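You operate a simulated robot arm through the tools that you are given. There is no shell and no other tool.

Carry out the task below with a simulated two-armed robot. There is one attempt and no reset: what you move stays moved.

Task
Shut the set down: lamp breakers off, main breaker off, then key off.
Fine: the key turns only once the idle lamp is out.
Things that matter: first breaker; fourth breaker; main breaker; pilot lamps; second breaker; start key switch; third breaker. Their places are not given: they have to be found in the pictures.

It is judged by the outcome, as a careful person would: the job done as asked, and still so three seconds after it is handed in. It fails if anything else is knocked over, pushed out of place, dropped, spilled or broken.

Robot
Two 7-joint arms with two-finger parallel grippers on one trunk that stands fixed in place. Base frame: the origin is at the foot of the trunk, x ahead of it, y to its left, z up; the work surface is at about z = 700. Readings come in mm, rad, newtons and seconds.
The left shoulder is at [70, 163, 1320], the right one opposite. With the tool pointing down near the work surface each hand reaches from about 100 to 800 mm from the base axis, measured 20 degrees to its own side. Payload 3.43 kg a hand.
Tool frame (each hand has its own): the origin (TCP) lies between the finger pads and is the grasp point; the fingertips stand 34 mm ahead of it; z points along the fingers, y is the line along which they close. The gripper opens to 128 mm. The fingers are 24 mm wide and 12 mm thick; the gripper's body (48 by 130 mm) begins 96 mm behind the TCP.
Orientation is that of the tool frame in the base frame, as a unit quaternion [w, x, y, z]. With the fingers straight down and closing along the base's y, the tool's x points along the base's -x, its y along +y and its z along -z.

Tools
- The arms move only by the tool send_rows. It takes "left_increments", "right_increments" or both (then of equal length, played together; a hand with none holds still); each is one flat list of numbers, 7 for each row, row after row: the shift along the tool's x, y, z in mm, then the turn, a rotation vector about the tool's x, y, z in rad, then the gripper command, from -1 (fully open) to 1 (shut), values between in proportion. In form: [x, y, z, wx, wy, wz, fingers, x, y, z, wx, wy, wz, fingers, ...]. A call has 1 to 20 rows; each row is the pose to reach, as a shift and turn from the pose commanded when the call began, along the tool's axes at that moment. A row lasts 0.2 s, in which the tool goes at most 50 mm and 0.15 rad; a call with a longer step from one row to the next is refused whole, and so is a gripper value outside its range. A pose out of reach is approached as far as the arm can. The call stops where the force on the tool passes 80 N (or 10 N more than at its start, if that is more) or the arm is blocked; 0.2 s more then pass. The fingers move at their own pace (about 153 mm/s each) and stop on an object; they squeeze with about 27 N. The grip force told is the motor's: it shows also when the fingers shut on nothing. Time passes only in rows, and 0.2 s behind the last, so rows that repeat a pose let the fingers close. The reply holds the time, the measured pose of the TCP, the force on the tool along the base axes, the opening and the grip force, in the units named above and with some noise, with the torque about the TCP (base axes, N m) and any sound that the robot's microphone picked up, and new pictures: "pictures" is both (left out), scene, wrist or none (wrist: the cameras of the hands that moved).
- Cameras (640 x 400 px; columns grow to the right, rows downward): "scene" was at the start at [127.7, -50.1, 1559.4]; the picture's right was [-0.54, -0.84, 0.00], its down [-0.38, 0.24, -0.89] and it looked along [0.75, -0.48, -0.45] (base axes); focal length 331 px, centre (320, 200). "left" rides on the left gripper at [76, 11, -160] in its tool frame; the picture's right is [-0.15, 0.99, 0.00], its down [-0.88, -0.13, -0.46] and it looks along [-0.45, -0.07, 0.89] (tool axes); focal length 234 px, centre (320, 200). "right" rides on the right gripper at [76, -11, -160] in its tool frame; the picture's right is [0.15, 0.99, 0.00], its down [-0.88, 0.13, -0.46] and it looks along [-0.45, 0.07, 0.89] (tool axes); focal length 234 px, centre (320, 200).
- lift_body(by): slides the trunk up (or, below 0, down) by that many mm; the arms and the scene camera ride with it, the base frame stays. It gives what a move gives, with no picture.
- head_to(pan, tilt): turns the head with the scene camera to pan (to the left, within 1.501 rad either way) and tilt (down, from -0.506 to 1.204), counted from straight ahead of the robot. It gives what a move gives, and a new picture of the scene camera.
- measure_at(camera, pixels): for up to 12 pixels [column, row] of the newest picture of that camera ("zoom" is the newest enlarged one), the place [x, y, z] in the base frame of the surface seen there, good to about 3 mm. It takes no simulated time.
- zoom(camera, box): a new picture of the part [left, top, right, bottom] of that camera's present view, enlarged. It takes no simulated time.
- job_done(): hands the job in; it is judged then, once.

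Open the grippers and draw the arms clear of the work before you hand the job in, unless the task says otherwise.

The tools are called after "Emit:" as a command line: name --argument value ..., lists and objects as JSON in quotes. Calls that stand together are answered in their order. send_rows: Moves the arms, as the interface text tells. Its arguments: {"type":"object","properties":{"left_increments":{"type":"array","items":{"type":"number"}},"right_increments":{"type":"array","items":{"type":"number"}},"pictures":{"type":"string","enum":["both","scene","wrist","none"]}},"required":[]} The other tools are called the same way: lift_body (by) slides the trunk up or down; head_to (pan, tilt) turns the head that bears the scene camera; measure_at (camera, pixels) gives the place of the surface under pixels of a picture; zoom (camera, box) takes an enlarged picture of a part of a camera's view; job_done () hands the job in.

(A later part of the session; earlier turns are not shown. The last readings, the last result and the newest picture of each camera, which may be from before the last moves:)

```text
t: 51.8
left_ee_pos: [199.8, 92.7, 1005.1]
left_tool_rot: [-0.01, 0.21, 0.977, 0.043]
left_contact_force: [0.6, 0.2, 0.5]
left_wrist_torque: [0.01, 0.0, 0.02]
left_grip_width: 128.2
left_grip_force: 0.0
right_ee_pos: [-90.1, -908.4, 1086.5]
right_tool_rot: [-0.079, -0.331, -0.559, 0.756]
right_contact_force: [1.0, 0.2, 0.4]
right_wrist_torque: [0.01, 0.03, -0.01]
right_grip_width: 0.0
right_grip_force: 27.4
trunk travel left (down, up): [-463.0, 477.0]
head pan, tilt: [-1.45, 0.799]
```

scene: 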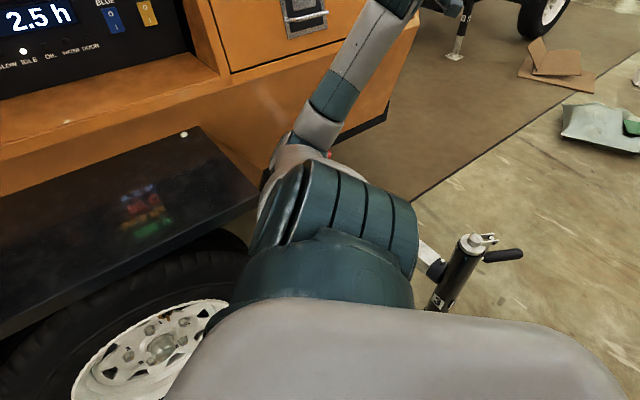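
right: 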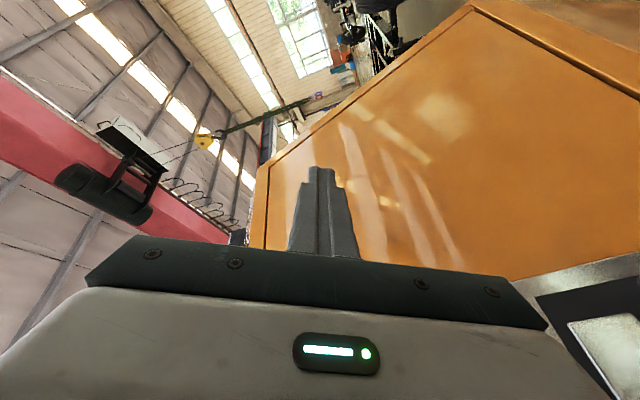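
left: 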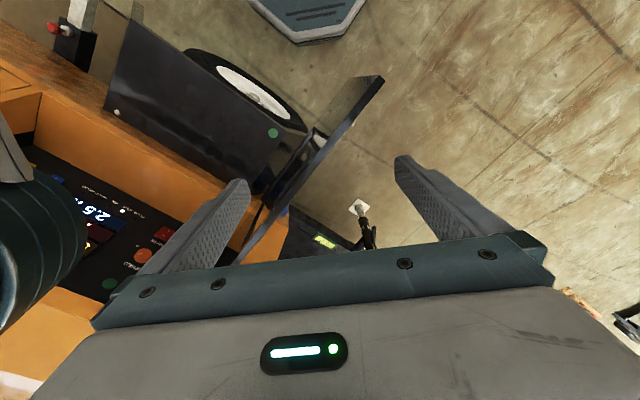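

The lift worked cleanly with no force. I raise further to get full clearance and then look at the whole arm.

Emit:
lift_body --by 200

Emit:
head_to --pan -0.78 --tilt 0.4

Emit:
measure_at --camera "scene" --pixels '[[320, 200], [250, 260], [100, 200], [200, 300], [300, 330], [400, 300], [500, 200], [180, 180]]'

```text
t: 54.0
left_ee_pos: [200.1, 91.7, 1204.4]
left_tool_rot: [-0.011, 0.211, 0.977, 0.043]
left_contact_force: [0.5, -0.6, 0.3]
left_wrist_torque: [0.01, 0.0, 0.01]
left_grip_width: 127.9
left_grip_force: 0.1
right_ee_pos: [-90.0, -909.4, 1286.0]
right_tool_rot: [-0.08, -0.332, -0.559, 0.756]
right_contact_force: [0.4, -0.2, -0.4]
right_wrist_torque: [0.01, 0.05, 0.01]
right_grip_width: 0.0
right_grip_force: 26.6
trunk travel left (down, up): [-663.0, 277.0]
head pan, tilt: [-1.45, 0.799]
```

```text
t: 55.0
left_ee_pos: [200.5, 92.3, 1204.7]
left_tool_rot: [-0.01, 0.21, 0.977, 0.043]
left_contact_force: [0.2, -0.3, 0.3]
left_wrist_torque: [0.01, -0.03, 0.0]
left_grip_width: 128.0
left_grip_force: 0.2
right_ee_pos: [-90.8, -910.4, 1285.6]
right_tool_rot: [-0.08, -0.331, -0.559, 0.756]
right_contact_force: [0.6, 1.1, 0.8]
right_wrist_torque: [-0.01, 0.0, -0.06]
right_grip_width: 0.0
right_grip_force: 27.2
trunk travel left (down, up): [-663.0, 277.0]
head pan, tilt: [-0.78, 0.4]
```

scene: 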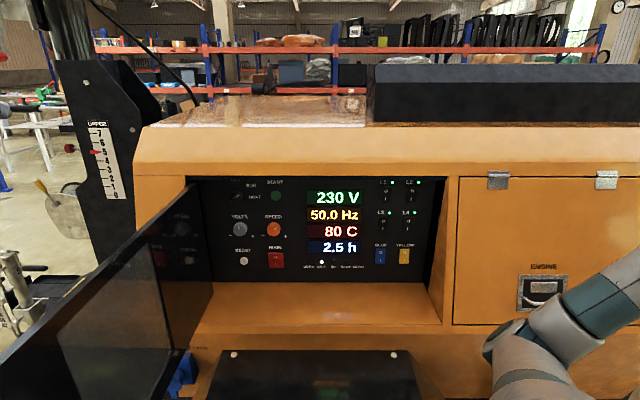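

```text
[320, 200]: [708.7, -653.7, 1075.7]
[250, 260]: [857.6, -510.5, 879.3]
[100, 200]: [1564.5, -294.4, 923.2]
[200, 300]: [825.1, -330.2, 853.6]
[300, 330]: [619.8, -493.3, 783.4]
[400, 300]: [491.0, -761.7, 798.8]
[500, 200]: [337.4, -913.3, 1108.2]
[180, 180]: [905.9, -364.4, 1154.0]
```

The robot is back at nominal and the panel is unchanged (80 C, IDLE lit, all lamp LEDs on). My analysis shows this elbow-down posture can reach the breakers if the tool approaches yawed ~30° to the right of square. I bring the right hand round in front in checked segments.

Emit:
send_rows --right_increments '[-16.7, 27.1, -22.6, -0.0289, -0.0312, -0.0675, 1, -33.4, 54.2, -45.3, -0.0579, -0.0624, -0.1349, 1, -50, 81.3, -67.9, -0.0868, -0.0936, -0.2024, 1, -66.7, 108.4, -90.5, -0.1157, -0.1248, -0.2699, 1, -83.4, 135.6, -113.2, -0.1447, -0.1559, -0.3373, 1, -100.1, 162.7, -135.8, -0.1736, -0.1871, -0.4048, 1, -116.7, 189.8, -158.4, -0.2025, -0.2183, -0.4723, 1, -133.4, 216.9, -181.1, -0.2315, -0.2495, -0.5397, 1, -150.1, 244, -203.7, -0.2604, -0.2807, -0.6072, 1]' --pictures "both"

```text
t: 57.0
left_ee_pos: [201.1, 93.6, 1204.9]
left_tool_rot: [-0.011, 0.21, 0.977, 0.043]
left_contact_force: [-0.1, 0.6, 0.0]
left_wrist_torque: [-0.03, 0.03, -0.02]
left_grip_width: 128.4
left_grip_force: 0.1
right_ee_pos: [229.4, -851.9, 1149.3]
right_tool_rot: [-0.031, 0.029, 0.707, -0.706]
right_contact_force: [0.1, -0.1, -0.5]
right_wrist_torque: [0.0, -0.03, 0.0]
right_grip_width: 0.0
right_grip_force: 26.9
trunk travel left (down, up): [-663.0, 277.0]
head pan, tilt: [-0.78, 0.4]
```

scene: 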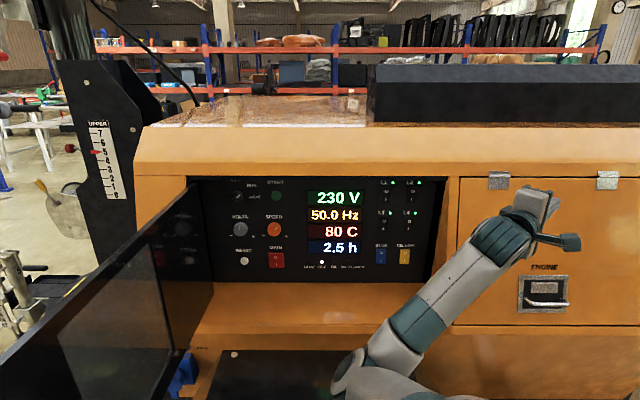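
right: 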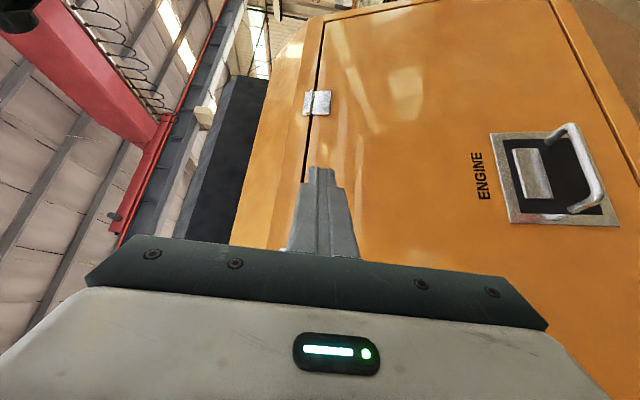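

The segment was reached exactly. I check the elbow's height over the fender (elbow at ~350,375 px).

Emit:
measure_at --camera "scene" --pixels '[[345, 375], [365, 355], [350, 395], [400, 330], [440, 290], [500, 240], [515, 235]]'

```text
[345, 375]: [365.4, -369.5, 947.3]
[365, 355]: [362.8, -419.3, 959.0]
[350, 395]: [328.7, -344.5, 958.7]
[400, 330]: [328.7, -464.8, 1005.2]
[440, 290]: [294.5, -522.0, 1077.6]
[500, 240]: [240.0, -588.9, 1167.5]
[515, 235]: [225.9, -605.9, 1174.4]
```

The elbow's underside is ~150 mm above the fender. I raise the trunk another 100 mm for extra margin over the fender.

Emit:
lift_body --by 100

```text
t: 58.4
left_ee_pos: [200.8, 92.5, 1305.0]
left_tool_rot: [-0.01, 0.211, 0.977, 0.043]
left_contact_force: [0.4, -0.6, 0.1]
left_wrist_torque: [0.03, 0.01, 0.0]
left_grip_width: 128.1
left_grip_force: 0.1
right_ee_pos: [228.4, -852.9, 1249.5]
right_tool_rot: [-0.031, 0.029, 0.707, -0.706]
right_contact_force: [0.4, -0.7, -0.1]
right_wrist_torque: [0.01, 0.01, -0.02]
right_grip_width: 0.1
right_grip_force: 27.1
trunk travel left (down, up): [-763.0, 177.0]
head pan, tilt: [-0.78, 0.4]
```

Next I carry the hand left/forward and down toward a staging pose in front of L3 (tips still ~130 mm from the panel), first half of the way.

Emit:
send_rows --right_increments '[-24.9, 20.9, -25.2, 0, -0.0317, 0, 1, -49.7, 41.7, -50.5, 0, -0.0635, 0, 1, -74.6, 62.6, -75.7, 0, -0.0952, 0, 1, -99.4, 83.5, -101, 0, -0.1269, 0, 1, -124.3, 104.3, -126.2, 0, -0.1586, 0, 1, -149.1, 125.2, -151.5, 0, -0.1904, 0, 1]' --pictures "scene"

```text
t: 59.8
left_ee_pos: [201.1, 92.2, 1304.8]
left_tool_rot: [-0.01, 0.212, 0.976, 0.043]
left_contact_force: [-0.4, 0.9, -0.1]
left_wrist_torque: [-0.03, 0.03, 0.02]
left_grip_width: 128.3
left_grip_force: 0.0
right_ee_pos: [389.9, -713.3, 1124.3]
right_tool_rot: [-0.037, 0.037, -0.706, 0.706]
right_contact_force: [0.3, -0.2, -0.3]
right_wrist_torque: [-0.03, 0.03, 0.01]
right_grip_width: 0.0
right_grip_force: 27.3
trunk travel left (down, up): [-763.0, 177.0]
head pan, tilt: [-0.78, 0.4]
```

scene: 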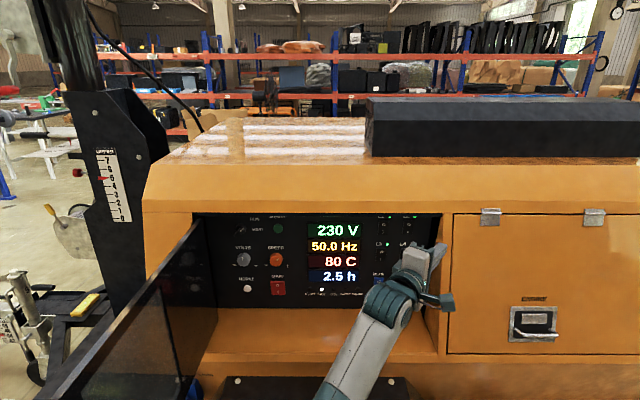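

Reached; elbow-down posture is holding and the view is clear. I complete the second half to the staging pose.

Emit:
send_rows --right_increments '[-29.2, 20.9, -19.8, 0, -0.0317, 0, 1, -58.4, 41.7, -39.5, 0, -0.0635, 0, 1, -87.7, 62.6, -59.3, 0, -0.0952, 0, 1, -116.9, 83.4, -79, 0, -0.1269, 0, 1, -146.1, 104.3, -98.8, 0, -0.159, 0, 1]' --pictures "both"

```text
t: 61.2
left_ee_pos: [198.8, 92.5, 1304.1]
left_tool_rot: [-0.011, 0.211, 0.977, 0.042]
left_contact_force: [0.2, 0.3, 0.0]
left_wrist_torque: [0.01, 0.0, 0.02]
left_grip_width: 128.0
left_grip_force: 0.1
right_ee_pos: [503.6, -658.3, 1076.8]
right_tool_rot: [-0.075, 0.06, -0.664, 0.742]
right_contact_force: [0.1, 1.3, 0.0]
right_wrist_torque: [0.02, 0.0, 0.01]
right_grip_width: 0.0
right_grip_force: 27.4
trunk travel left (down, up): [-763.0, 177.0]
head pan, tilt: [-0.78, 0.4]
stopped in row 5 (right hand): the arm was blocked; the commanded pose is now the measured one
```

scene: 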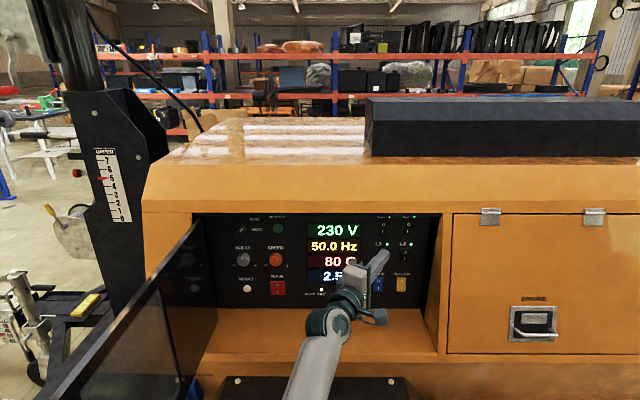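
right: 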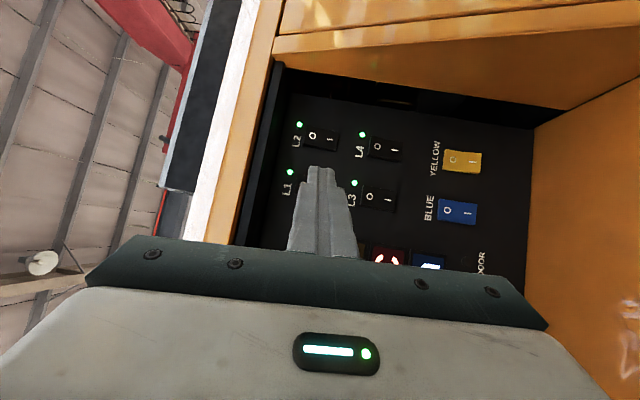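

The arm was blocked short of the goal at (504,−658,1077). I look down at the elbow region to see what it touches.

Emit:
head_to --pan -0.6 --tilt 1.0

```text
t: 62.2
left_ee_pos: [200.5, 93.0, 1304.9]
left_tool_rot: [-0.01, 0.212, 0.976, 0.043]
left_contact_force: [-0.1, -0.6, 0.6]
left_wrist_torque: [-0.01, -0.01, -0.01]
left_grip_width: 128.0
left_grip_force: 0.0
right_ee_pos: [504.6, -657.0, 1077.4]
right_tool_rot: [-0.075, 0.061, -0.664, 0.742]
right_contact_force: [-0.6, -1.0, -0.2]
right_wrist_torque: [0.0, 0.0, -0.02]
right_grip_width: 0.2
right_grip_force: 26.8
trunk travel left (down, up): [-763.0, 177.0]
head pan, tilt: [-0.6, 1.0]
```

scene: 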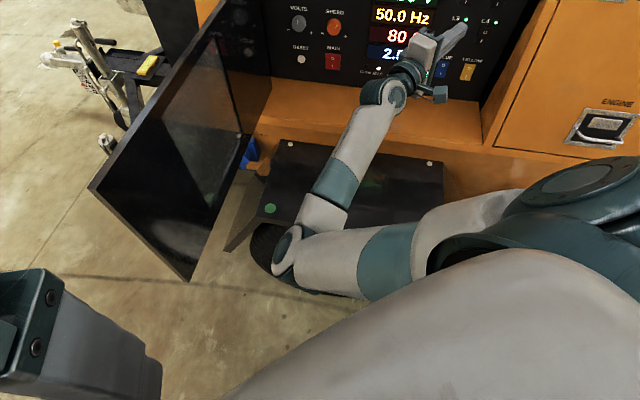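

The elbow sits at the lower left (285,255 px) with the upper arm lying across in front of the chest. I measure those points.

Emit:
measure_at --camera "scene" --pixels '[[285, 255], [275, 265], [330, 260], [420, 240], [470, 220], [335, 190], [365, 130], [385, 95], [405, 90], [425, 50], [400, 290], [440, 330]]'

```text
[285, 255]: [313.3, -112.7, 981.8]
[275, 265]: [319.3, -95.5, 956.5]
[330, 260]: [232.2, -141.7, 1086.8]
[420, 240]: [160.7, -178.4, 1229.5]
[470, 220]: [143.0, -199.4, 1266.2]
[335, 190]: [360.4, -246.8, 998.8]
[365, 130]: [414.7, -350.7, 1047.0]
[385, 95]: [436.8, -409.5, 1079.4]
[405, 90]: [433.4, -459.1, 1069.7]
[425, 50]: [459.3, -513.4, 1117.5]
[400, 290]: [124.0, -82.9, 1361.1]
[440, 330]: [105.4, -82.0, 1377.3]
```

No contact: elbow and forearm are free in the air, and the block came from the wrist passing near its straight singularity. Tips are now at the recess mouth (n≈849) between L1 and L3. I now translate gently toward L1's O half, staying ~10 mm short, pitching down slightly.

Emit:
send_rows --right_increments '[-5.8, -4.3, 14.9, -0.025, 0, 0, 1, -11.5, -8.6, 29.8, -0.05, 0, 0, 1, -17.3, -12.9, 44.7, -0.075, 0, 0, 1, -23.1, -17.1, 59.6, -0.1, 0, 0, 1, -28.8, -21.4, 74.5, -0.125, 0, 0, 1, -34.6, -25.7, 89.4, -0.15, 0, 0, 1]' --pictures "both"

```text
t: 63.6
left_ee_pos: [200.2, 91.9, 1304.9]
left_tool_rot: [-0.011, 0.212, 0.976, 0.044]
left_contact_force: [0.0, 0.1, 0.7]
left_wrist_torque: [0.03, -0.04, 0.02]
left_grip_width: 128.1
left_grip_force: 0.2
right_ee_pos: [556.5, -733.4, 1109.0]
right_tool_rot: [0.07, -0.067, 0.719, -0.688]
right_contact_force: [0.4, 0.0, 0.3]
right_wrist_torque: [-0.02, 0.01, -0.04]
right_grip_width: 0.2
right_grip_force: 27.2
trunk travel left (down, up): [-763.0, 177.0]
head pan, tilt: [-0.6, 1.0]
```

scene: 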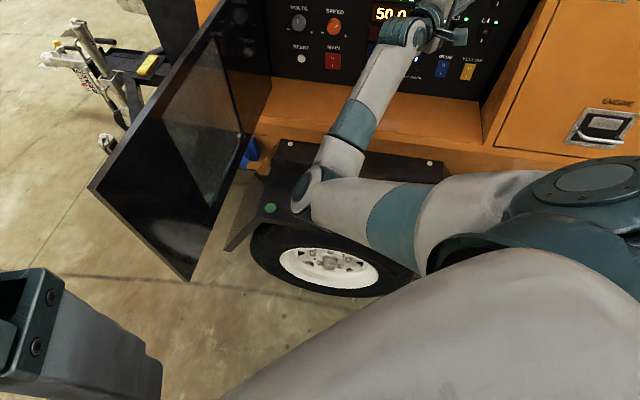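
right: 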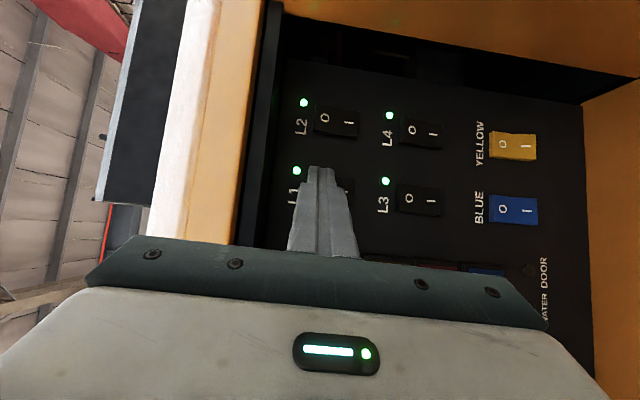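

Reached: tips at about (563,−767,1108), n≈940 right in front of L1. I zoom the wrist camera to verify the tip alignment with the L1 rocker.

Emit:
zoom --camera "right" --box '[240, 90, 480, 240]'

Emit:
measure_at --camera "right" --pixels '[[336, 120], [420, 130], [417, 198], [348, 185], [325, 122], [348, 130], [320, 172], [330, 172], [310, 172]]'

```text
2.67 times, centred on (360, 165) of right
```

zoom: 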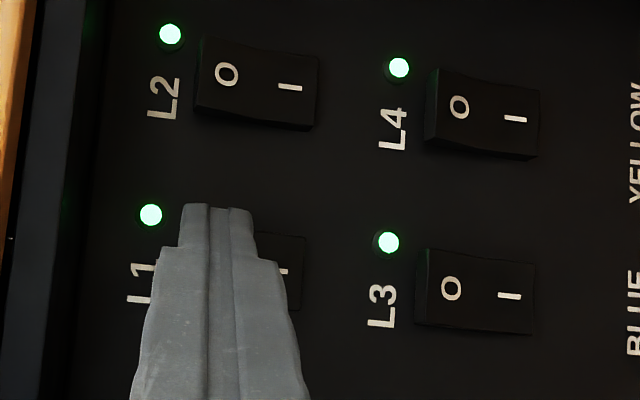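

```text
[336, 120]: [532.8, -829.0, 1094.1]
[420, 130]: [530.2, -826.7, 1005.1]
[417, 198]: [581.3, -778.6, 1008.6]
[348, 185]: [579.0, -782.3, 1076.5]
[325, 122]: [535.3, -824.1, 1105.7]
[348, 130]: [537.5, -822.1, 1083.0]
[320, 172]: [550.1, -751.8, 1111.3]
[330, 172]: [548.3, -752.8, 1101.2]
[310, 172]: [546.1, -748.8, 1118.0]
```

The tip aligns with L1's O half laterally (u≈134 for the leading edge) . I press along the panel normal in small steps, up to 18 mm.

Emit:
send_rows --right_increments '[-3.3, -3, 4.9, 0, 0, 0, 1, -6.7, -4.3, 9.9, 0, 0, 0, 1, -8.4, -4.5, 12.4, 0, 0, 0, 1, -10, -4.6, 14.8, 0, 0, 0, 1]' --pictures "wrist"

```text
t: 64.6
left_ee_pos: [196.0, 96.1, 1305.8]
left_tool_rot: [-0.008, 0.21, 0.977, 0.04]
left_contact_force: [-0.5, -0.1, 0.0]
left_wrist_torque: [-0.01, 0.01, 0.02]
left_grip_width: 128.0
left_grip_force: 0.0
right_ee_pos: [564.5, -741.9, 1114.2]
right_tool_rot: [0.069, -0.066, 0.72, -0.688]
right_contact_force: [-33.7, 42.6, -18.5]
right_wrist_torque: [0.97, 0.53, -0.21]
right_grip_width: 0.0
right_grip_force: 27.3
trunk travel left (down, up): [-763.0, 177.0]
head pan, tilt: [-0.6, 1.0]
```

right: 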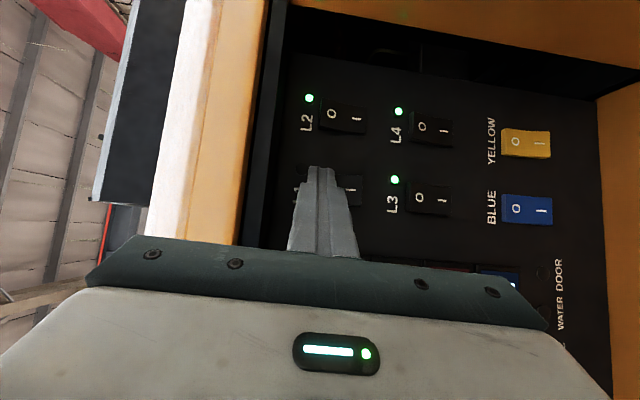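

L1's LED has gone dark with ~57 N press force. I back off 25 mm along the normal and verify.

Emit:
send_rows --right_increments '[7, 0.4, -10.4, 0, 0, 0, 1, 13.9, 0.8, -20.7, 0, 0, 0, 1, 13.9, 0.8, -20.7, 0, 0, 0, 1]' --pictures "wrist"

Emit:
zoom --camera "right" --box '[240, 80, 560, 280]'

```text
t: 65.4
left_ee_pos: [200.3, 92.2, 1304.5]
left_tool_rot: [-0.01, 0.211, 0.976, 0.043]
left_contact_force: [0.6, -0.6, 0.2]
left_wrist_torque: [0.05, -0.02, 0.01]
left_grip_width: 127.9
left_grip_force: 0.1
right_ee_pos: [550.3, -729.7, 1112.8]
right_tool_rot: [0.07, -0.068, 0.719, -0.688]
right_contact_force: [0.5, -0.8, 0.1]
right_wrist_torque: [0.0, -0.02, -0.02]
right_grip_width: 0.0
right_grip_force: 26.5
trunk travel left (down, up): [-763.0, 177.0]
head pan, tilt: [-0.6, 1.0]
```

right: 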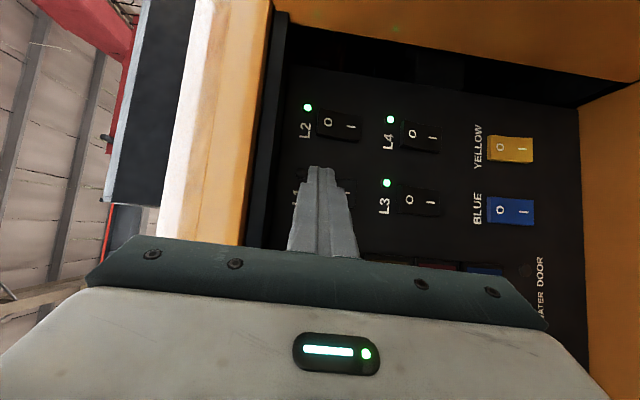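

```text
2.00 times, centred on (400, 180) of right
```

zoom: 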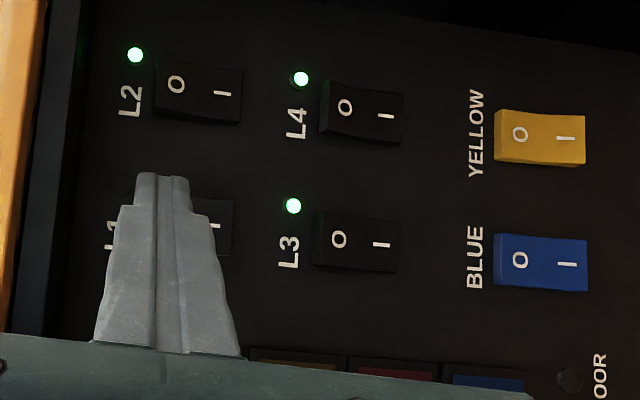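

L1 is off (LED dark). Now I slide down 91 mm to L3's O half, keeping the 20 mm stand-off.

Emit:
send_rows --right_increments '[0.2, 22.7, 1, 0, 0, 0, 1, 0.4, 45.4, 2, 0, 0, 0, 1, 0.6, 68.2, 2.9, 0, 0, 0, 1, 0.8, 90.9, 3.9, 0, 0, 0, 1, 0.8, 90.9, 3.9, 0, 0, 0, 1]' --pictures "wrist"

Emit:
zoom --camera "right" --box '[160, 80, 480, 280]'

```text
t: 66.6
left_ee_pos: [200.3, 91.6, 1304.7]
left_tool_rot: [-0.01, 0.211, 0.977, 0.043]
left_contact_force: [-0.1, 0.6, 0.3]
left_wrist_torque: [0.03, 0.01, -0.02]
left_grip_width: 128.1
left_grip_force: 0.0
right_ee_pos: [550.3, -728.1, 1020.8]
right_tool_rot: [0.07, -0.067, 0.719, -0.688]
right_contact_force: [-0.4, -0.5, 0.2]
right_wrist_torque: [0.02, 0.03, 0.03]
right_grip_width: 0.1
right_grip_force: 27.0
trunk travel left (down, up): [-763.0, 177.0]
head pan, tilt: [-0.6, 1.0]
```

right: 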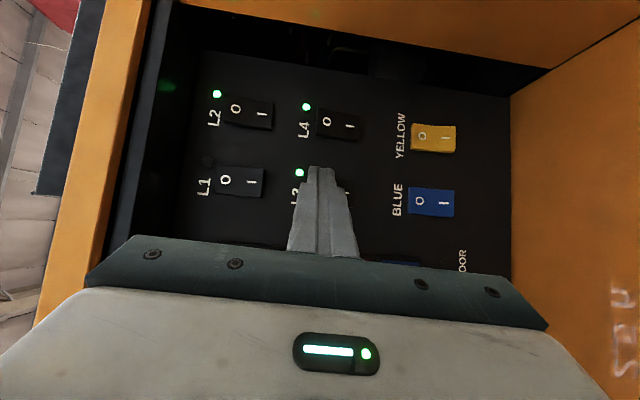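

```text
2.00 times, centred on (320, 180) of right
```

zoom: 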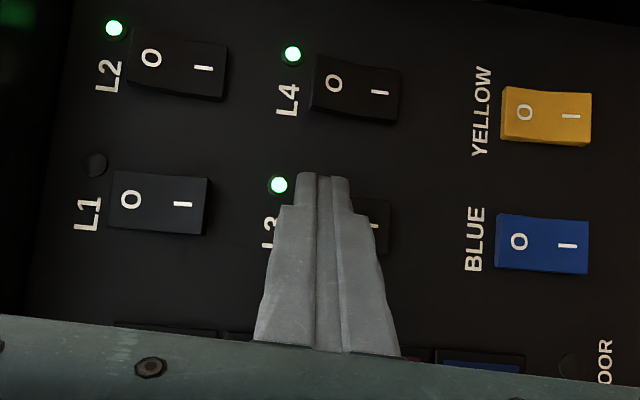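

L1's rocker is visibly flipped. I press L3's O half the same way (26 mm commanded along the normal).

Emit:
send_rows --right_increments '[-5.6, -0.8, 8.3, 0, 0, 0, 1, -10, -1, 14.9, 0, 0, 0, 1, -12.3, -1.2, 18.2, 0, 0, 0, 1, -14.5, -1.3, 21.6, 0, 0, 0, 1]' --pictures "wrist"

```text
t: 67.6
left_ee_pos: [194.5, 98.5, 1304.7]
left_tool_rot: [-0.008, 0.21, 0.977, 0.041]
left_contact_force: [-0.2, -0.6, -0.2]
left_wrist_torque: [0.01, -0.01, 0.03]
left_grip_width: 128.1
left_grip_force: 0.1
right_ee_pos: [564.2, -741.7, 1023.6]
right_tool_rot: [0.067, -0.067, 0.721, -0.687]
right_contact_force: [-37.4, 48.4, -13.4]
right_wrist_torque: [0.71, 0.59, -0.29]
right_grip_width: 0.0
right_grip_force: 26.9
trunk travel left (down, up): [-763.0, 177.0]
head pan, tilt: [-0.6, 1.0]
```

right: 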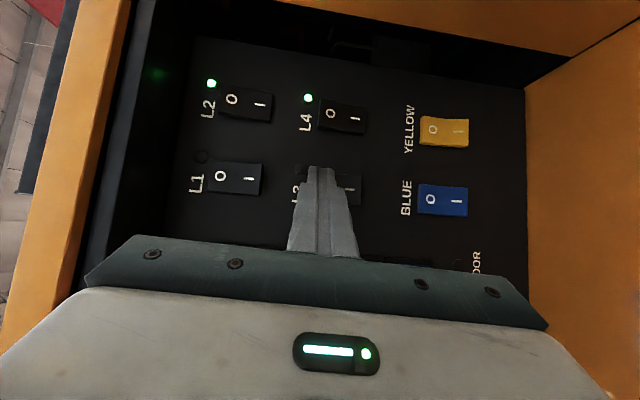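

L3's LED is out. I back off 30 mm and shift 70 mm right to L4.

Emit:
send_rows --right_increments '[8.4, 0.5, -12.5, 0, 0, 0, 1, 16.7, 0.9, -24.9, 0, 0, 0, 1, 31.2, 0.4, -15.2, 0, 0, 0, 1, 45.8, -0.2, -5.4, 0, 0, 0, 1, 60.3, -0.7, 4.3, 0, 0, 0, 1, 74.8, -1.3, 14.1, 0, 0, 0, 1, 74.8, -1.3, 14.1, 0, 0, 0, 1]' --pictures "wrist"

Emit:
zoom --camera "right" --box '[160, 80, 480, 280]'

```text
t: 69.2
left_ee_pos: [200.6, 92.9, 1304.9]
left_tool_rot: [-0.01, 0.211, 0.976, 0.043]
left_contact_force: [0.5, -0.3, 0.0]
left_wrist_torque: [0.05, 0.02, 0.02]
left_grip_width: 128.3
left_grip_force: 0.2
right_ee_pos: [498.8, -775.1, 1022.6]
right_tool_rot: [0.07, -0.068, 0.719, -0.689]
right_contact_force: [-0.5, 0.0, -0.2]
right_wrist_torque: [0.0, -0.03, 0.01]
right_grip_width: 0.1
right_grip_force: 26.8
trunk travel left (down, up): [-763.0, 177.0]
head pan, tilt: [-0.6, 1.0]
```

right: 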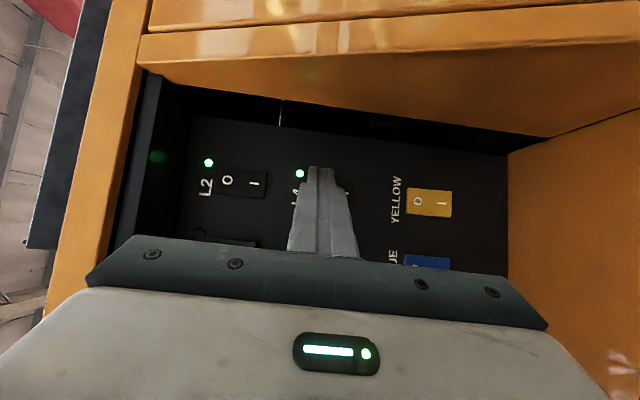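

```text
2.00 times, centred on (320, 180) of right
```

zoom: 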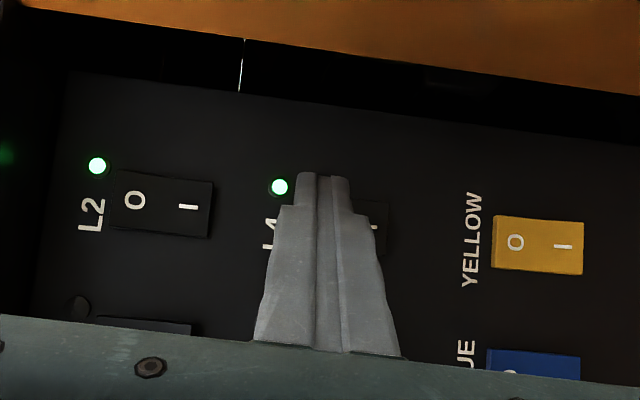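

The tip now sits relative to L4 exactly as it did for L3. I press along the normal (29 mm commanded).

Emit:
send_rows --right_increments '[-5.6, -0.8, 8.3, 0, 0, 0, 1, -11.1, -1, 16.6, 0, 0, 0, 1, -13.9, -1.2, 20.7, 0, 0, 0, 1, -16.2, -1.3, 24, 0, 0, 0, 1]' --pictures "wrist"

```text
t: 70.2
left_ee_pos: [196.3, 98.2, 1304.1]
left_tool_rot: [-0.009, 0.211, 0.977, 0.041]
left_contact_force: [-0.8, 0.3, 0.3]
left_wrist_torque: [0.04, 0.0, 0.03]
left_grip_width: 127.9
left_grip_force: 0.0
right_ee_pos: [513.9, -791.5, 1023.6]
right_tool_rot: [0.068, -0.067, 0.721, -0.687]
right_contact_force: [-28.9, 41.3, -11.1]
right_wrist_torque: [0.66, 0.5, -0.19]
right_grip_width: 0.3
right_grip_force: 27.1
trunk travel left (down, up): [-763.0, 177.0]
head pan, tilt: [-0.6, 1.0]
```

right: 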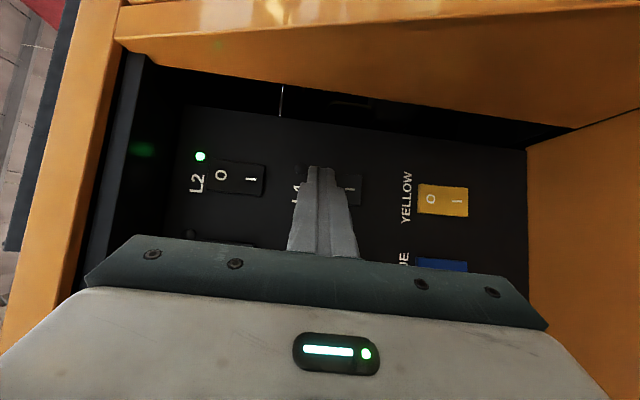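

L4's LED is out. I back off and raise 91 mm to L2.

Emit:
send_rows --right_increments '[8.1, 0.5, -12, 0, 0, 0, 1, 16.2, 0.9, -24, 0, 0, 0, 1, 16.6, -21.9, -24.5, 0, 0, 0, 1, 17.1, -44.6, -25.1, 0, 0, 0, 1, 17.5, -67.4, -25.6, 0, 0, 0, 1, 17.9, -90.1, -26.2, 0, 0, 0, 1, 17.9, -90.1, -26.2, 0, 0, 0, 1]' --pictures "wrist"

Emit:
zoom --camera "right" --box '[160, 80, 480, 280]'

```text
t: 71.8
left_ee_pos: [200.4, 91.8, 1305.3]
left_tool_rot: [-0.01, 0.211, 0.977, 0.043]
left_contact_force: [-0.4, 0.4, -0.5]
left_wrist_torque: [0.01, 0.02, 0.0]
left_grip_width: 127.9
left_grip_force: 0.0
right_ee_pos: [496.3, -779.2, 1113.8]
right_tool_rot: [0.07, -0.066, 0.719, -0.688]
right_contact_force: [-0.3, 0.6, -0.2]
right_wrist_torque: [0.01, 0.02, -0.01]
right_grip_width: 0.2
right_grip_force: 26.6
trunk travel left (down, up): [-763.0, 177.0]
head pan, tilt: [-0.6, 1.0]
```

right: 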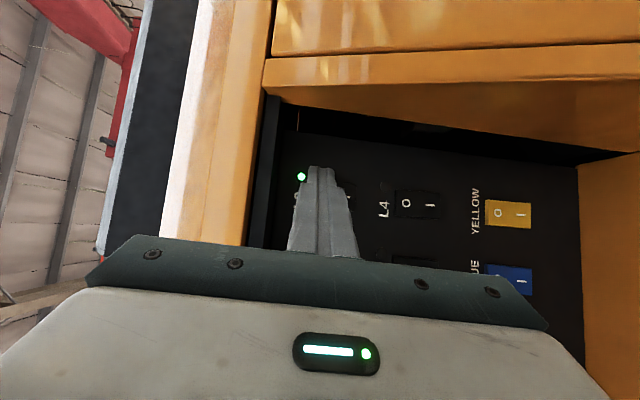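

```text
2.00 times, centred on (320, 180) of right
```

zoom: 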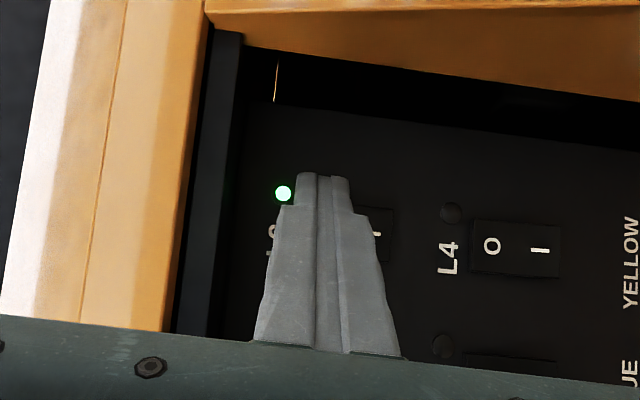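

L4's rocker is flipped with its LED dark, and the tip sits on L2's O half. I press L2.

Emit:
send_rows --right_increments '[-5.6, 0, 8.3, 0, 0, 0, 1, -11.1, 0, 16.6, 0, 0, 0, 1, -13.4, 0, 19.9, 0, 0, 0, 1, -15.6, 0, 23.2, 0, 0, 0, 1]' --pictures "wrist"

```text
t: 72.8
left_ee_pos: [196.9, 95.7, 1305.3]
left_tool_rot: [-0.008, 0.211, 0.977, 0.042]
left_contact_force: [-0.2, -0.1, 0.7]
left_wrist_torque: [0.0, -0.01, -0.04]
left_grip_width: 128.0
left_grip_force: 0.0
right_ee_pos: [511.7, -794.7, 1113.3]
right_tool_rot: [0.068, -0.067, 0.72, -0.687]
right_contact_force: [-25.3, 34.6, -12.4]
right_wrist_torque: [0.66, 0.37, -0.14]
right_grip_width: 0.1
right_grip_force: 27.1
trunk travel left (down, up): [-763.0, 177.0]
head pan, tilt: [-0.6, 1.0]
```

right: 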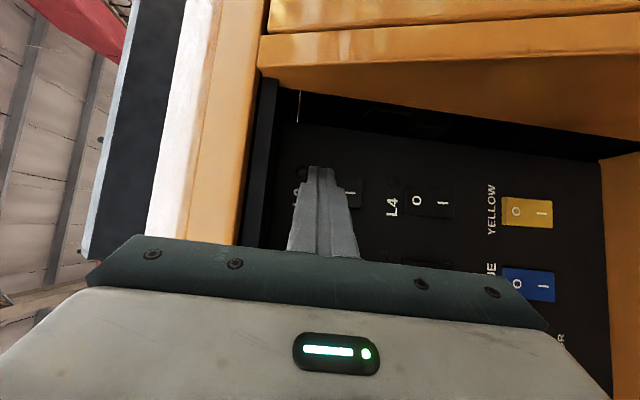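

All four lamp LEDs are out. I back straight out of the recess 90 mm and view the whole panel.

Emit:
send_rows --right_increments '[10, 0.6, -14.9, 0, 0, 0, 1, 20, 1.1, -29.8, 0, 0, 0, 1, 30, 1.7, -44.8, 0, 0, 0, 1, 40.1, 2.2, -59.7, 0, 0, 0, 1, 50.1, 2.8, -74.6, 0, 0, 0, 1]' --pictures "none"

Emit:
head_to --pan -0.78 --tilt 0.5

Emit:
zoom --camera "scene" --box '[180, 160, 460, 320]'

```text
t: 74.0
left_ee_pos: [199.6, 92.7, 1304.6]
left_tool_rot: [-0.01, 0.21, 0.977, 0.043]
left_contact_force: [-0.1, 0.1, 0.0]
left_wrist_torque: [0.01, -0.02, 0.03]
left_grip_width: 128.0
left_grip_force: 0.1
right_ee_pos: [452.1, -734.1, 1113.7]
right_tool_rot: [0.07, -0.067, 0.719, -0.688]
right_contact_force: [0.2, 1.2, 0.0]
right_wrist_torque: [0.01, -0.02, -0.03]
right_grip_width: 0.0
right_grip_force: 26.6
trunk travel left (down, up): [-763.0, 177.0]
head pan, tilt: [-0.6, 1.0]
```

```text
t: 74.9
left_ee_pos: [199.8, 93.5, 1305.1]
left_tool_rot: [-0.01, 0.211, 0.976, 0.043]
left_contact_force: [0.1, 0.3, -0.7]
left_wrist_torque: [-0.01, 0.02, -0.01]
left_grip_width: 128.0
left_grip_force: 0.1
right_ee_pos: [451.5, -734.2, 1113.4]
right_tool_rot: [0.07, -0.066, 0.719, -0.689]
right_contact_force: [-1.0, 0.2, 0.9]
right_wrist_torque: [0.01, -0.02, 0.02]
right_grip_width: 0.0
right_grip_force: 27.1
trunk travel left (down, up): [-763.0, 177.0]
head pan, tilt: [-0.78, 0.499]
```

scene: 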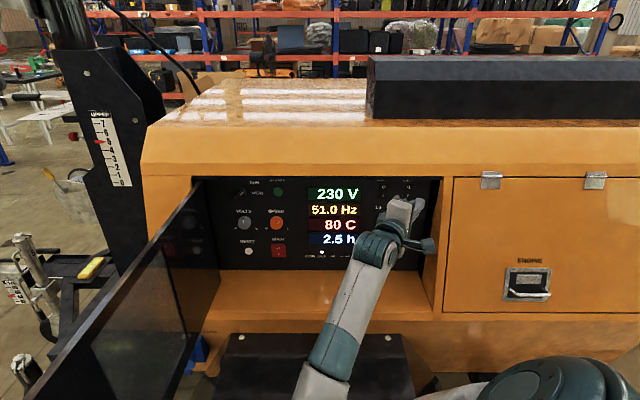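

```text
2.29 times, centred on (320, 240) of scene
```

zoom: 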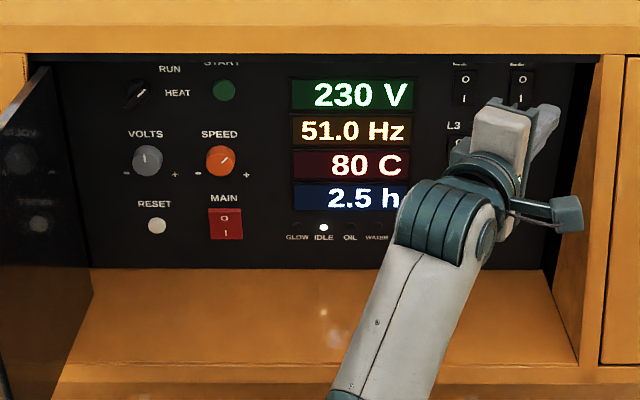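

Frequency is now 51.0 Hz with the lamps unloaded, IDLE still lit. Before lowering the trunk for MAIN, I check the elbow's height.

Emit:
head_to --pan -0.6 --tilt 0.95

```text
t: 75.8
left_ee_pos: [199.4, 93.3, 1305.0]
left_tool_rot: [-0.011, 0.212, 0.976, 0.043]
left_contact_force: [-0.4, -0.8, -0.2]
left_wrist_torque: [0.01, -0.01, 0.01]
left_grip_width: 128.0
left_grip_force: 0.1
right_ee_pos: [452.1, -734.9, 1112.1]
right_tool_rot: [0.07, -0.067, 0.719, -0.688]
right_contact_force: [0.0, -0.3, 1.0]
right_wrist_torque: [0.02, 0.01, -0.01]
right_grip_width: 0.2
right_grip_force: 26.4
trunk travel left (down, up): [-763.0, 177.0]
head pan, tilt: [-0.6, 0.949]
```

scene: 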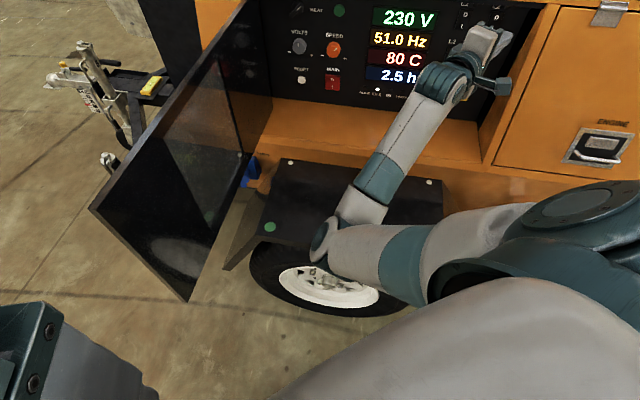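

Emit:
measure_at --camera "scene" --pixels '[[325, 240], [315, 250], [350, 260], [360, 210], [400, 150], [440, 90], [460, 85]]'

```text
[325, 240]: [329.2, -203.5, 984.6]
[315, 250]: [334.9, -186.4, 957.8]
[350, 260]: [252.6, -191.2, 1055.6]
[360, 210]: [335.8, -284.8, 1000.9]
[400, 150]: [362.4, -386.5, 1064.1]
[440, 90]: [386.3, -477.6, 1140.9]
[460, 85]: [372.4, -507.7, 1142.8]
```

The elbow (≈(330,−200,960)) is in front of the fender, not over it. I lower the trunk 100 mm for a comfortable reach to MAIN.

Emit:
lift_body --by -100

```text
t: 77.1
left_ee_pos: [199.3, 92.3, 1204.7]
left_tool_rot: [-0.011, 0.211, 0.976, 0.044]
left_contact_force: [0.5, 0.1, 0.2]
left_wrist_torque: [0.0, 0.02, 0.02]
left_grip_width: 128.0
left_grip_force: 0.0
right_ee_pos: [451.3, -733.3, 1014.8]
right_tool_rot: [0.07, -0.067, 0.719, -0.688]
right_contact_force: [0.1, 0.2, -0.1]
right_wrist_torque: [0.01, 0.01, -0.02]
right_grip_width: 0.0
right_grip_force: 26.9
trunk travel left (down, up): [-663.0, 277.0]
head pan, tilt: [-0.6, 0.949]
```

Now I carry the hand left and down toward MAIN (staging with tips at the recess mouth, n≈850), turning the heading to about −60°, first half.

Emit:
send_rows --right_increments '[-30, 12.9, -22, 0.004, -0.033, -0.0014, 1, -60, 25.8, -44.1, 0.008, -0.066, -0.0028, 1, -90, 38.7, -66.1, 0.012, -0.099, -0.0042, 1, -120, 51.6, -88.2, 0.016, -0.132, -0.0056, 1, -150, 64.5, -110.2, 0.02, -0.165, -0.007, 1]' --pictures "scene"

```text
t: 78.5
left_ee_pos: [199.3, 91.6, 1205.5]
left_tool_rot: [-0.01, 0.211, 0.976, 0.043]
left_contact_force: [0.2, 0.6, 0.8]
left_wrist_torque: [-0.03, 0.01, -0.01]
left_grip_width: 128.1
left_grip_force: 0.0
right_ee_pos: [558.0, -637.3, 985.7]
right_tool_rot: [-0.104, 0.112, -0.679, 0.718]
right_contact_force: [-0.2, 0.0, 0.3]
right_wrist_torque: [0.03, 0.01, -0.01]
right_grip_width: 0.0
right_grip_force: 27.3
trunk travel left (down, up): [-663.0, 277.0]
head pan, tilt: [-0.6, 0.949]
stopped in row 5 (right hand): the arm was blocked; the commanded pose is now the measured one
```

scene: 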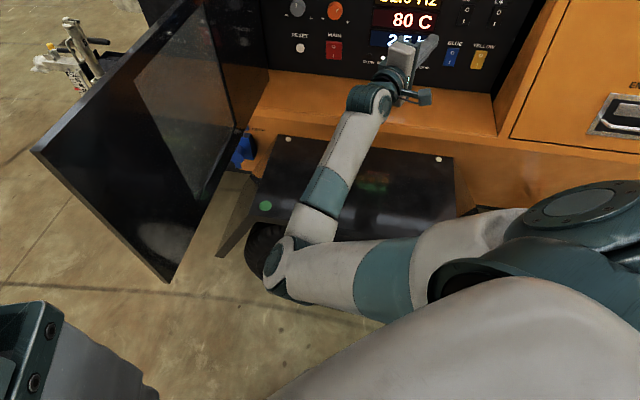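

It stopped again without contact force. I check the elbow's position relative to the fender's front edge.

Emit:
measure_at --camera "scene" --pixels '[[278, 255], [268, 268], [300, 270], [320, 215], [345, 160], [370, 105], [385, 100], [265, 205], [440, 158], [250, 180]]'

Emit:
zoom --camera "scene" --box '[220, 60, 460, 320]'

```text
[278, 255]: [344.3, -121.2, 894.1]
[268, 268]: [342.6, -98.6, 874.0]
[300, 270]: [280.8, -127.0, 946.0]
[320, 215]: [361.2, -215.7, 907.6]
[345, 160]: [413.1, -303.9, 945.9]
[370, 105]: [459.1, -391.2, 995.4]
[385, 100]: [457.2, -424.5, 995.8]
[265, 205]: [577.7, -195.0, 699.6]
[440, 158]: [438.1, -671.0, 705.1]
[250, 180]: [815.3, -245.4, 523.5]
```

```text
1.54 times, centred on (340, 190) of scene
```

zoom: 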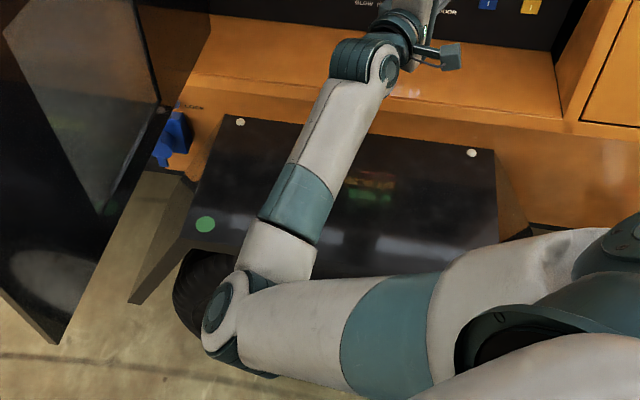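

No contact anywhere; the wrist is near straight (20°), making joint speeds high. I continue more slowly without rotating, moving left toward MAIN.

Emit:
send_rows --right_increments '[-14, 5.5, -9.7, 0, 0, 0, 1, -28, 11, -19.4, 0, 0, 0, 1, -42, 16.5, -29.1, 0, 0, 0, 1, -56, 22, -38.8, 0, 0, 0, 1, -70, 27.5, -48.5, 0, 0, 0, 1, -84, 33, -58.2, 0, 0, 0, 1, -98, 38.5, -68, 0, 0, 0, 1]' --pictures "scene"

```text
t: 80.3
left_ee_pos: [200.5, 91.9, 1205.0]
left_tool_rot: [-0.01, 0.211, 0.976, 0.043]
left_contact_force: [-0.5, -0.1, -0.5]
left_wrist_torque: [0.0, 0.0, 0.02]
left_grip_width: 128.1
left_grip_force: 0.0
right_ee_pos: [622.1, -585.4, 978.0]
right_tool_rot: [-0.094, 0.087, -0.657, 0.743]
right_contact_force: [0.4, -0.1, -0.3]
right_wrist_torque: [0.0, 0.01, -0.01]
right_grip_width: 0.0
right_grip_force: 27.2
trunk travel left (down, up): [-663.0, 277.0]
head pan, tilt: [-0.6, 0.949]
stopped in row 7 (right hand): the arm was blocked; the commanded pose is now the measured one
```

scene: 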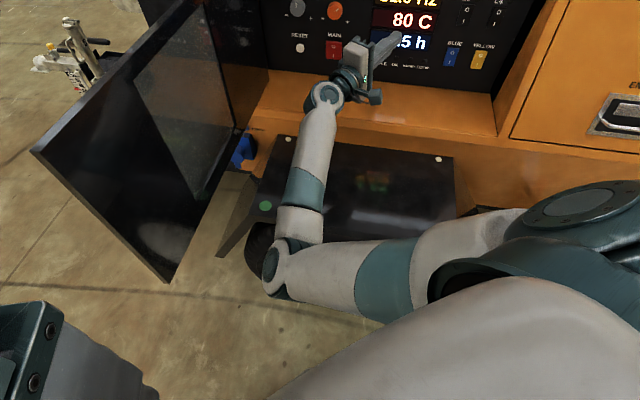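

It lagged again (about 40 mm short, no force). I probe with a short, slow step that turns the heading toward −66° and pitches down while moving left/down a little.

Emit:
send_rows --right_increments '[-7.3, 3.1, -1.9, -0.017, -0.025, 0, 1, -14.6, 6.2, -3.9, -0.033, -0.05, 0, 1, -22, 9.2, -5.8, -0.05, -0.075, 0, 1, -29.3, 12.3, -7.7, -0.067, -0.1, 0, 1, -36.6, 15.4, -9.7, -0.083, -0.125, 0, 1, -43.9, 18.5, -11.6, -0.1, -0.15, 0, 1]' --pictures "scene"

```text
t: 81.7
left_ee_pos: [200.1, 91.7, 1205.3]
left_tool_rot: [-0.011, 0.211, 0.976, 0.043]
left_contact_force: [0.0, 0.1, 0.4]
left_wrist_torque: [-0.01, -0.03, -0.03]
left_grip_width: 127.9
left_grip_force: 0.1
right_ee_pos: [656.5, -580.3, 965.5]
right_tool_rot: [-0.131, 0.145, -0.676, 0.71]
right_contact_force: [0.1, 0.4, 0.5]
right_wrist_torque: [0.0, -0.02, -0.01]
right_grip_width: 0.0
right_grip_force: 27.1
trunk travel left (down, up): [-663.0, 277.0]
head pan, tilt: [-0.6, 0.949]
```

scene: 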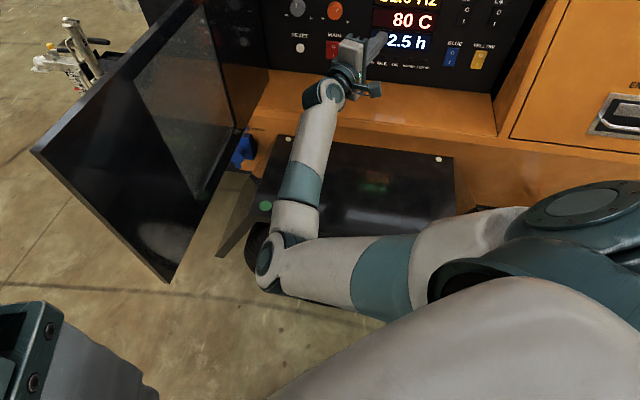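

That went through without blocking. I continue slowly toward the MAIN staging point (tip target ≈(755,−518,900)).

Emit:
send_rows --right_increments '[-12.6, 6.7, -6.2, -0.0045, -0.01, 0, 1, -25.1, 13.3, -12.5, -0.009, -0.02, 0, 1, -37.7, 20, -18.7, -0.0135, -0.03, 0, 1, -50.3, 26.7, -24.9, -0.018, -0.04, 0, 1, -62.8, 33.3, -31.2, -0.0225, -0.05, 0, 1, -75.4, 40, -37.4, -0.027, -0.06, 0, 1, -88, 46.7, -43.6, -0.0315, -0.07, 0, 1, -100.5, 53.3, -49.9, -0.036, -0.08, 0, 1, -113.1, 60, -56.1, -0.04, -0.09, 0, 1, -113.1, 60, -56.1, -0.04, -0.09, 0, 1]' --pictures "both"

```text
t: 83.9
left_ee_pos: [200.0, 92.6, 1203.9]
left_tool_rot: [-0.011, 0.211, 0.976, 0.043]
left_contact_force: [-0.8, -0.4, -0.7]
left_wrist_torque: [0.0, 0.01, -0.01]
left_grip_width: 128.1
left_grip_force: 0.0
right_ee_pos: [744.9, -479.4, 907.5]
right_tool_rot: [0.168, -0.173, 0.688, -0.685]
right_contact_force: [0.1, -0.3, -0.3]
right_wrist_torque: [0.01, 0.01, -0.01]
right_grip_width: 0.0
right_grip_force: 27.2
trunk travel left (down, up): [-663.0, 277.0]
head pan, tilt: [-0.6, 0.949]
```

scene: 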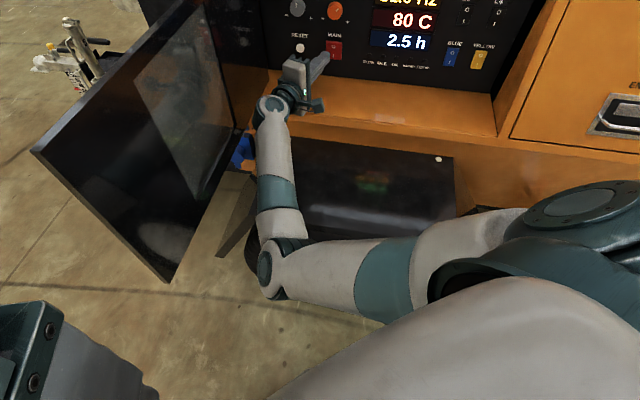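
right: 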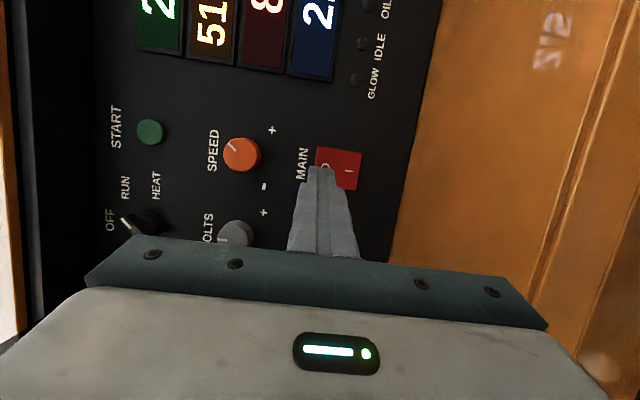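

The tip points right at MAIN's rocker (wrist view 320,165). I zoom to see the rocker alignment and the IDLE pilot lamp.

Emit:
zoom --camera "right" --box '[240, 0, 460, 260]'

Emit:
zoom --camera "scene" --box '[270, 0, 490, 140]'

Emit:
measure_at --camera "right" --pixels '[[322, 155], [350, 170], [335, 158], [360, 185], [348, 150], [340, 152]]'

```text
1.54 times, centred on (350, 130) of right
```

zoom: 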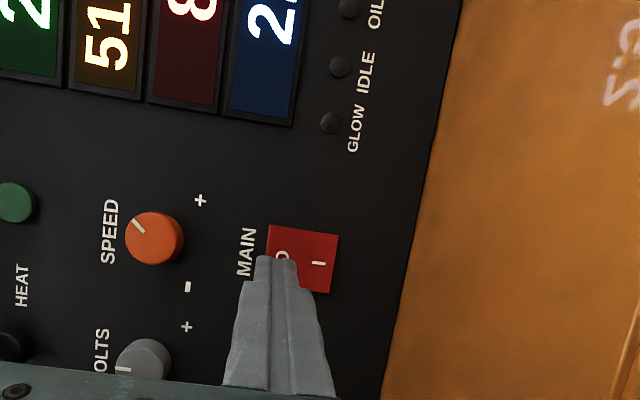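

```text
2.86 times, centred on (380, 70) of scene
```

zoom: 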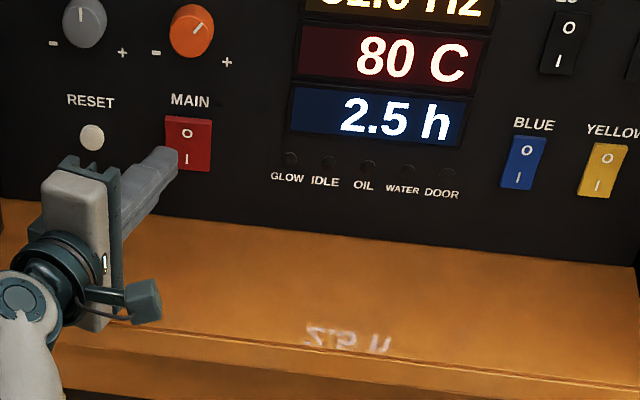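

```text
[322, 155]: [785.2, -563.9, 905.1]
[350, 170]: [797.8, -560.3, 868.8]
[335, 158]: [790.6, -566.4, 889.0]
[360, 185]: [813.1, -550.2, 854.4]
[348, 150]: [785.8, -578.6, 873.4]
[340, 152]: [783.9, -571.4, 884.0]
```

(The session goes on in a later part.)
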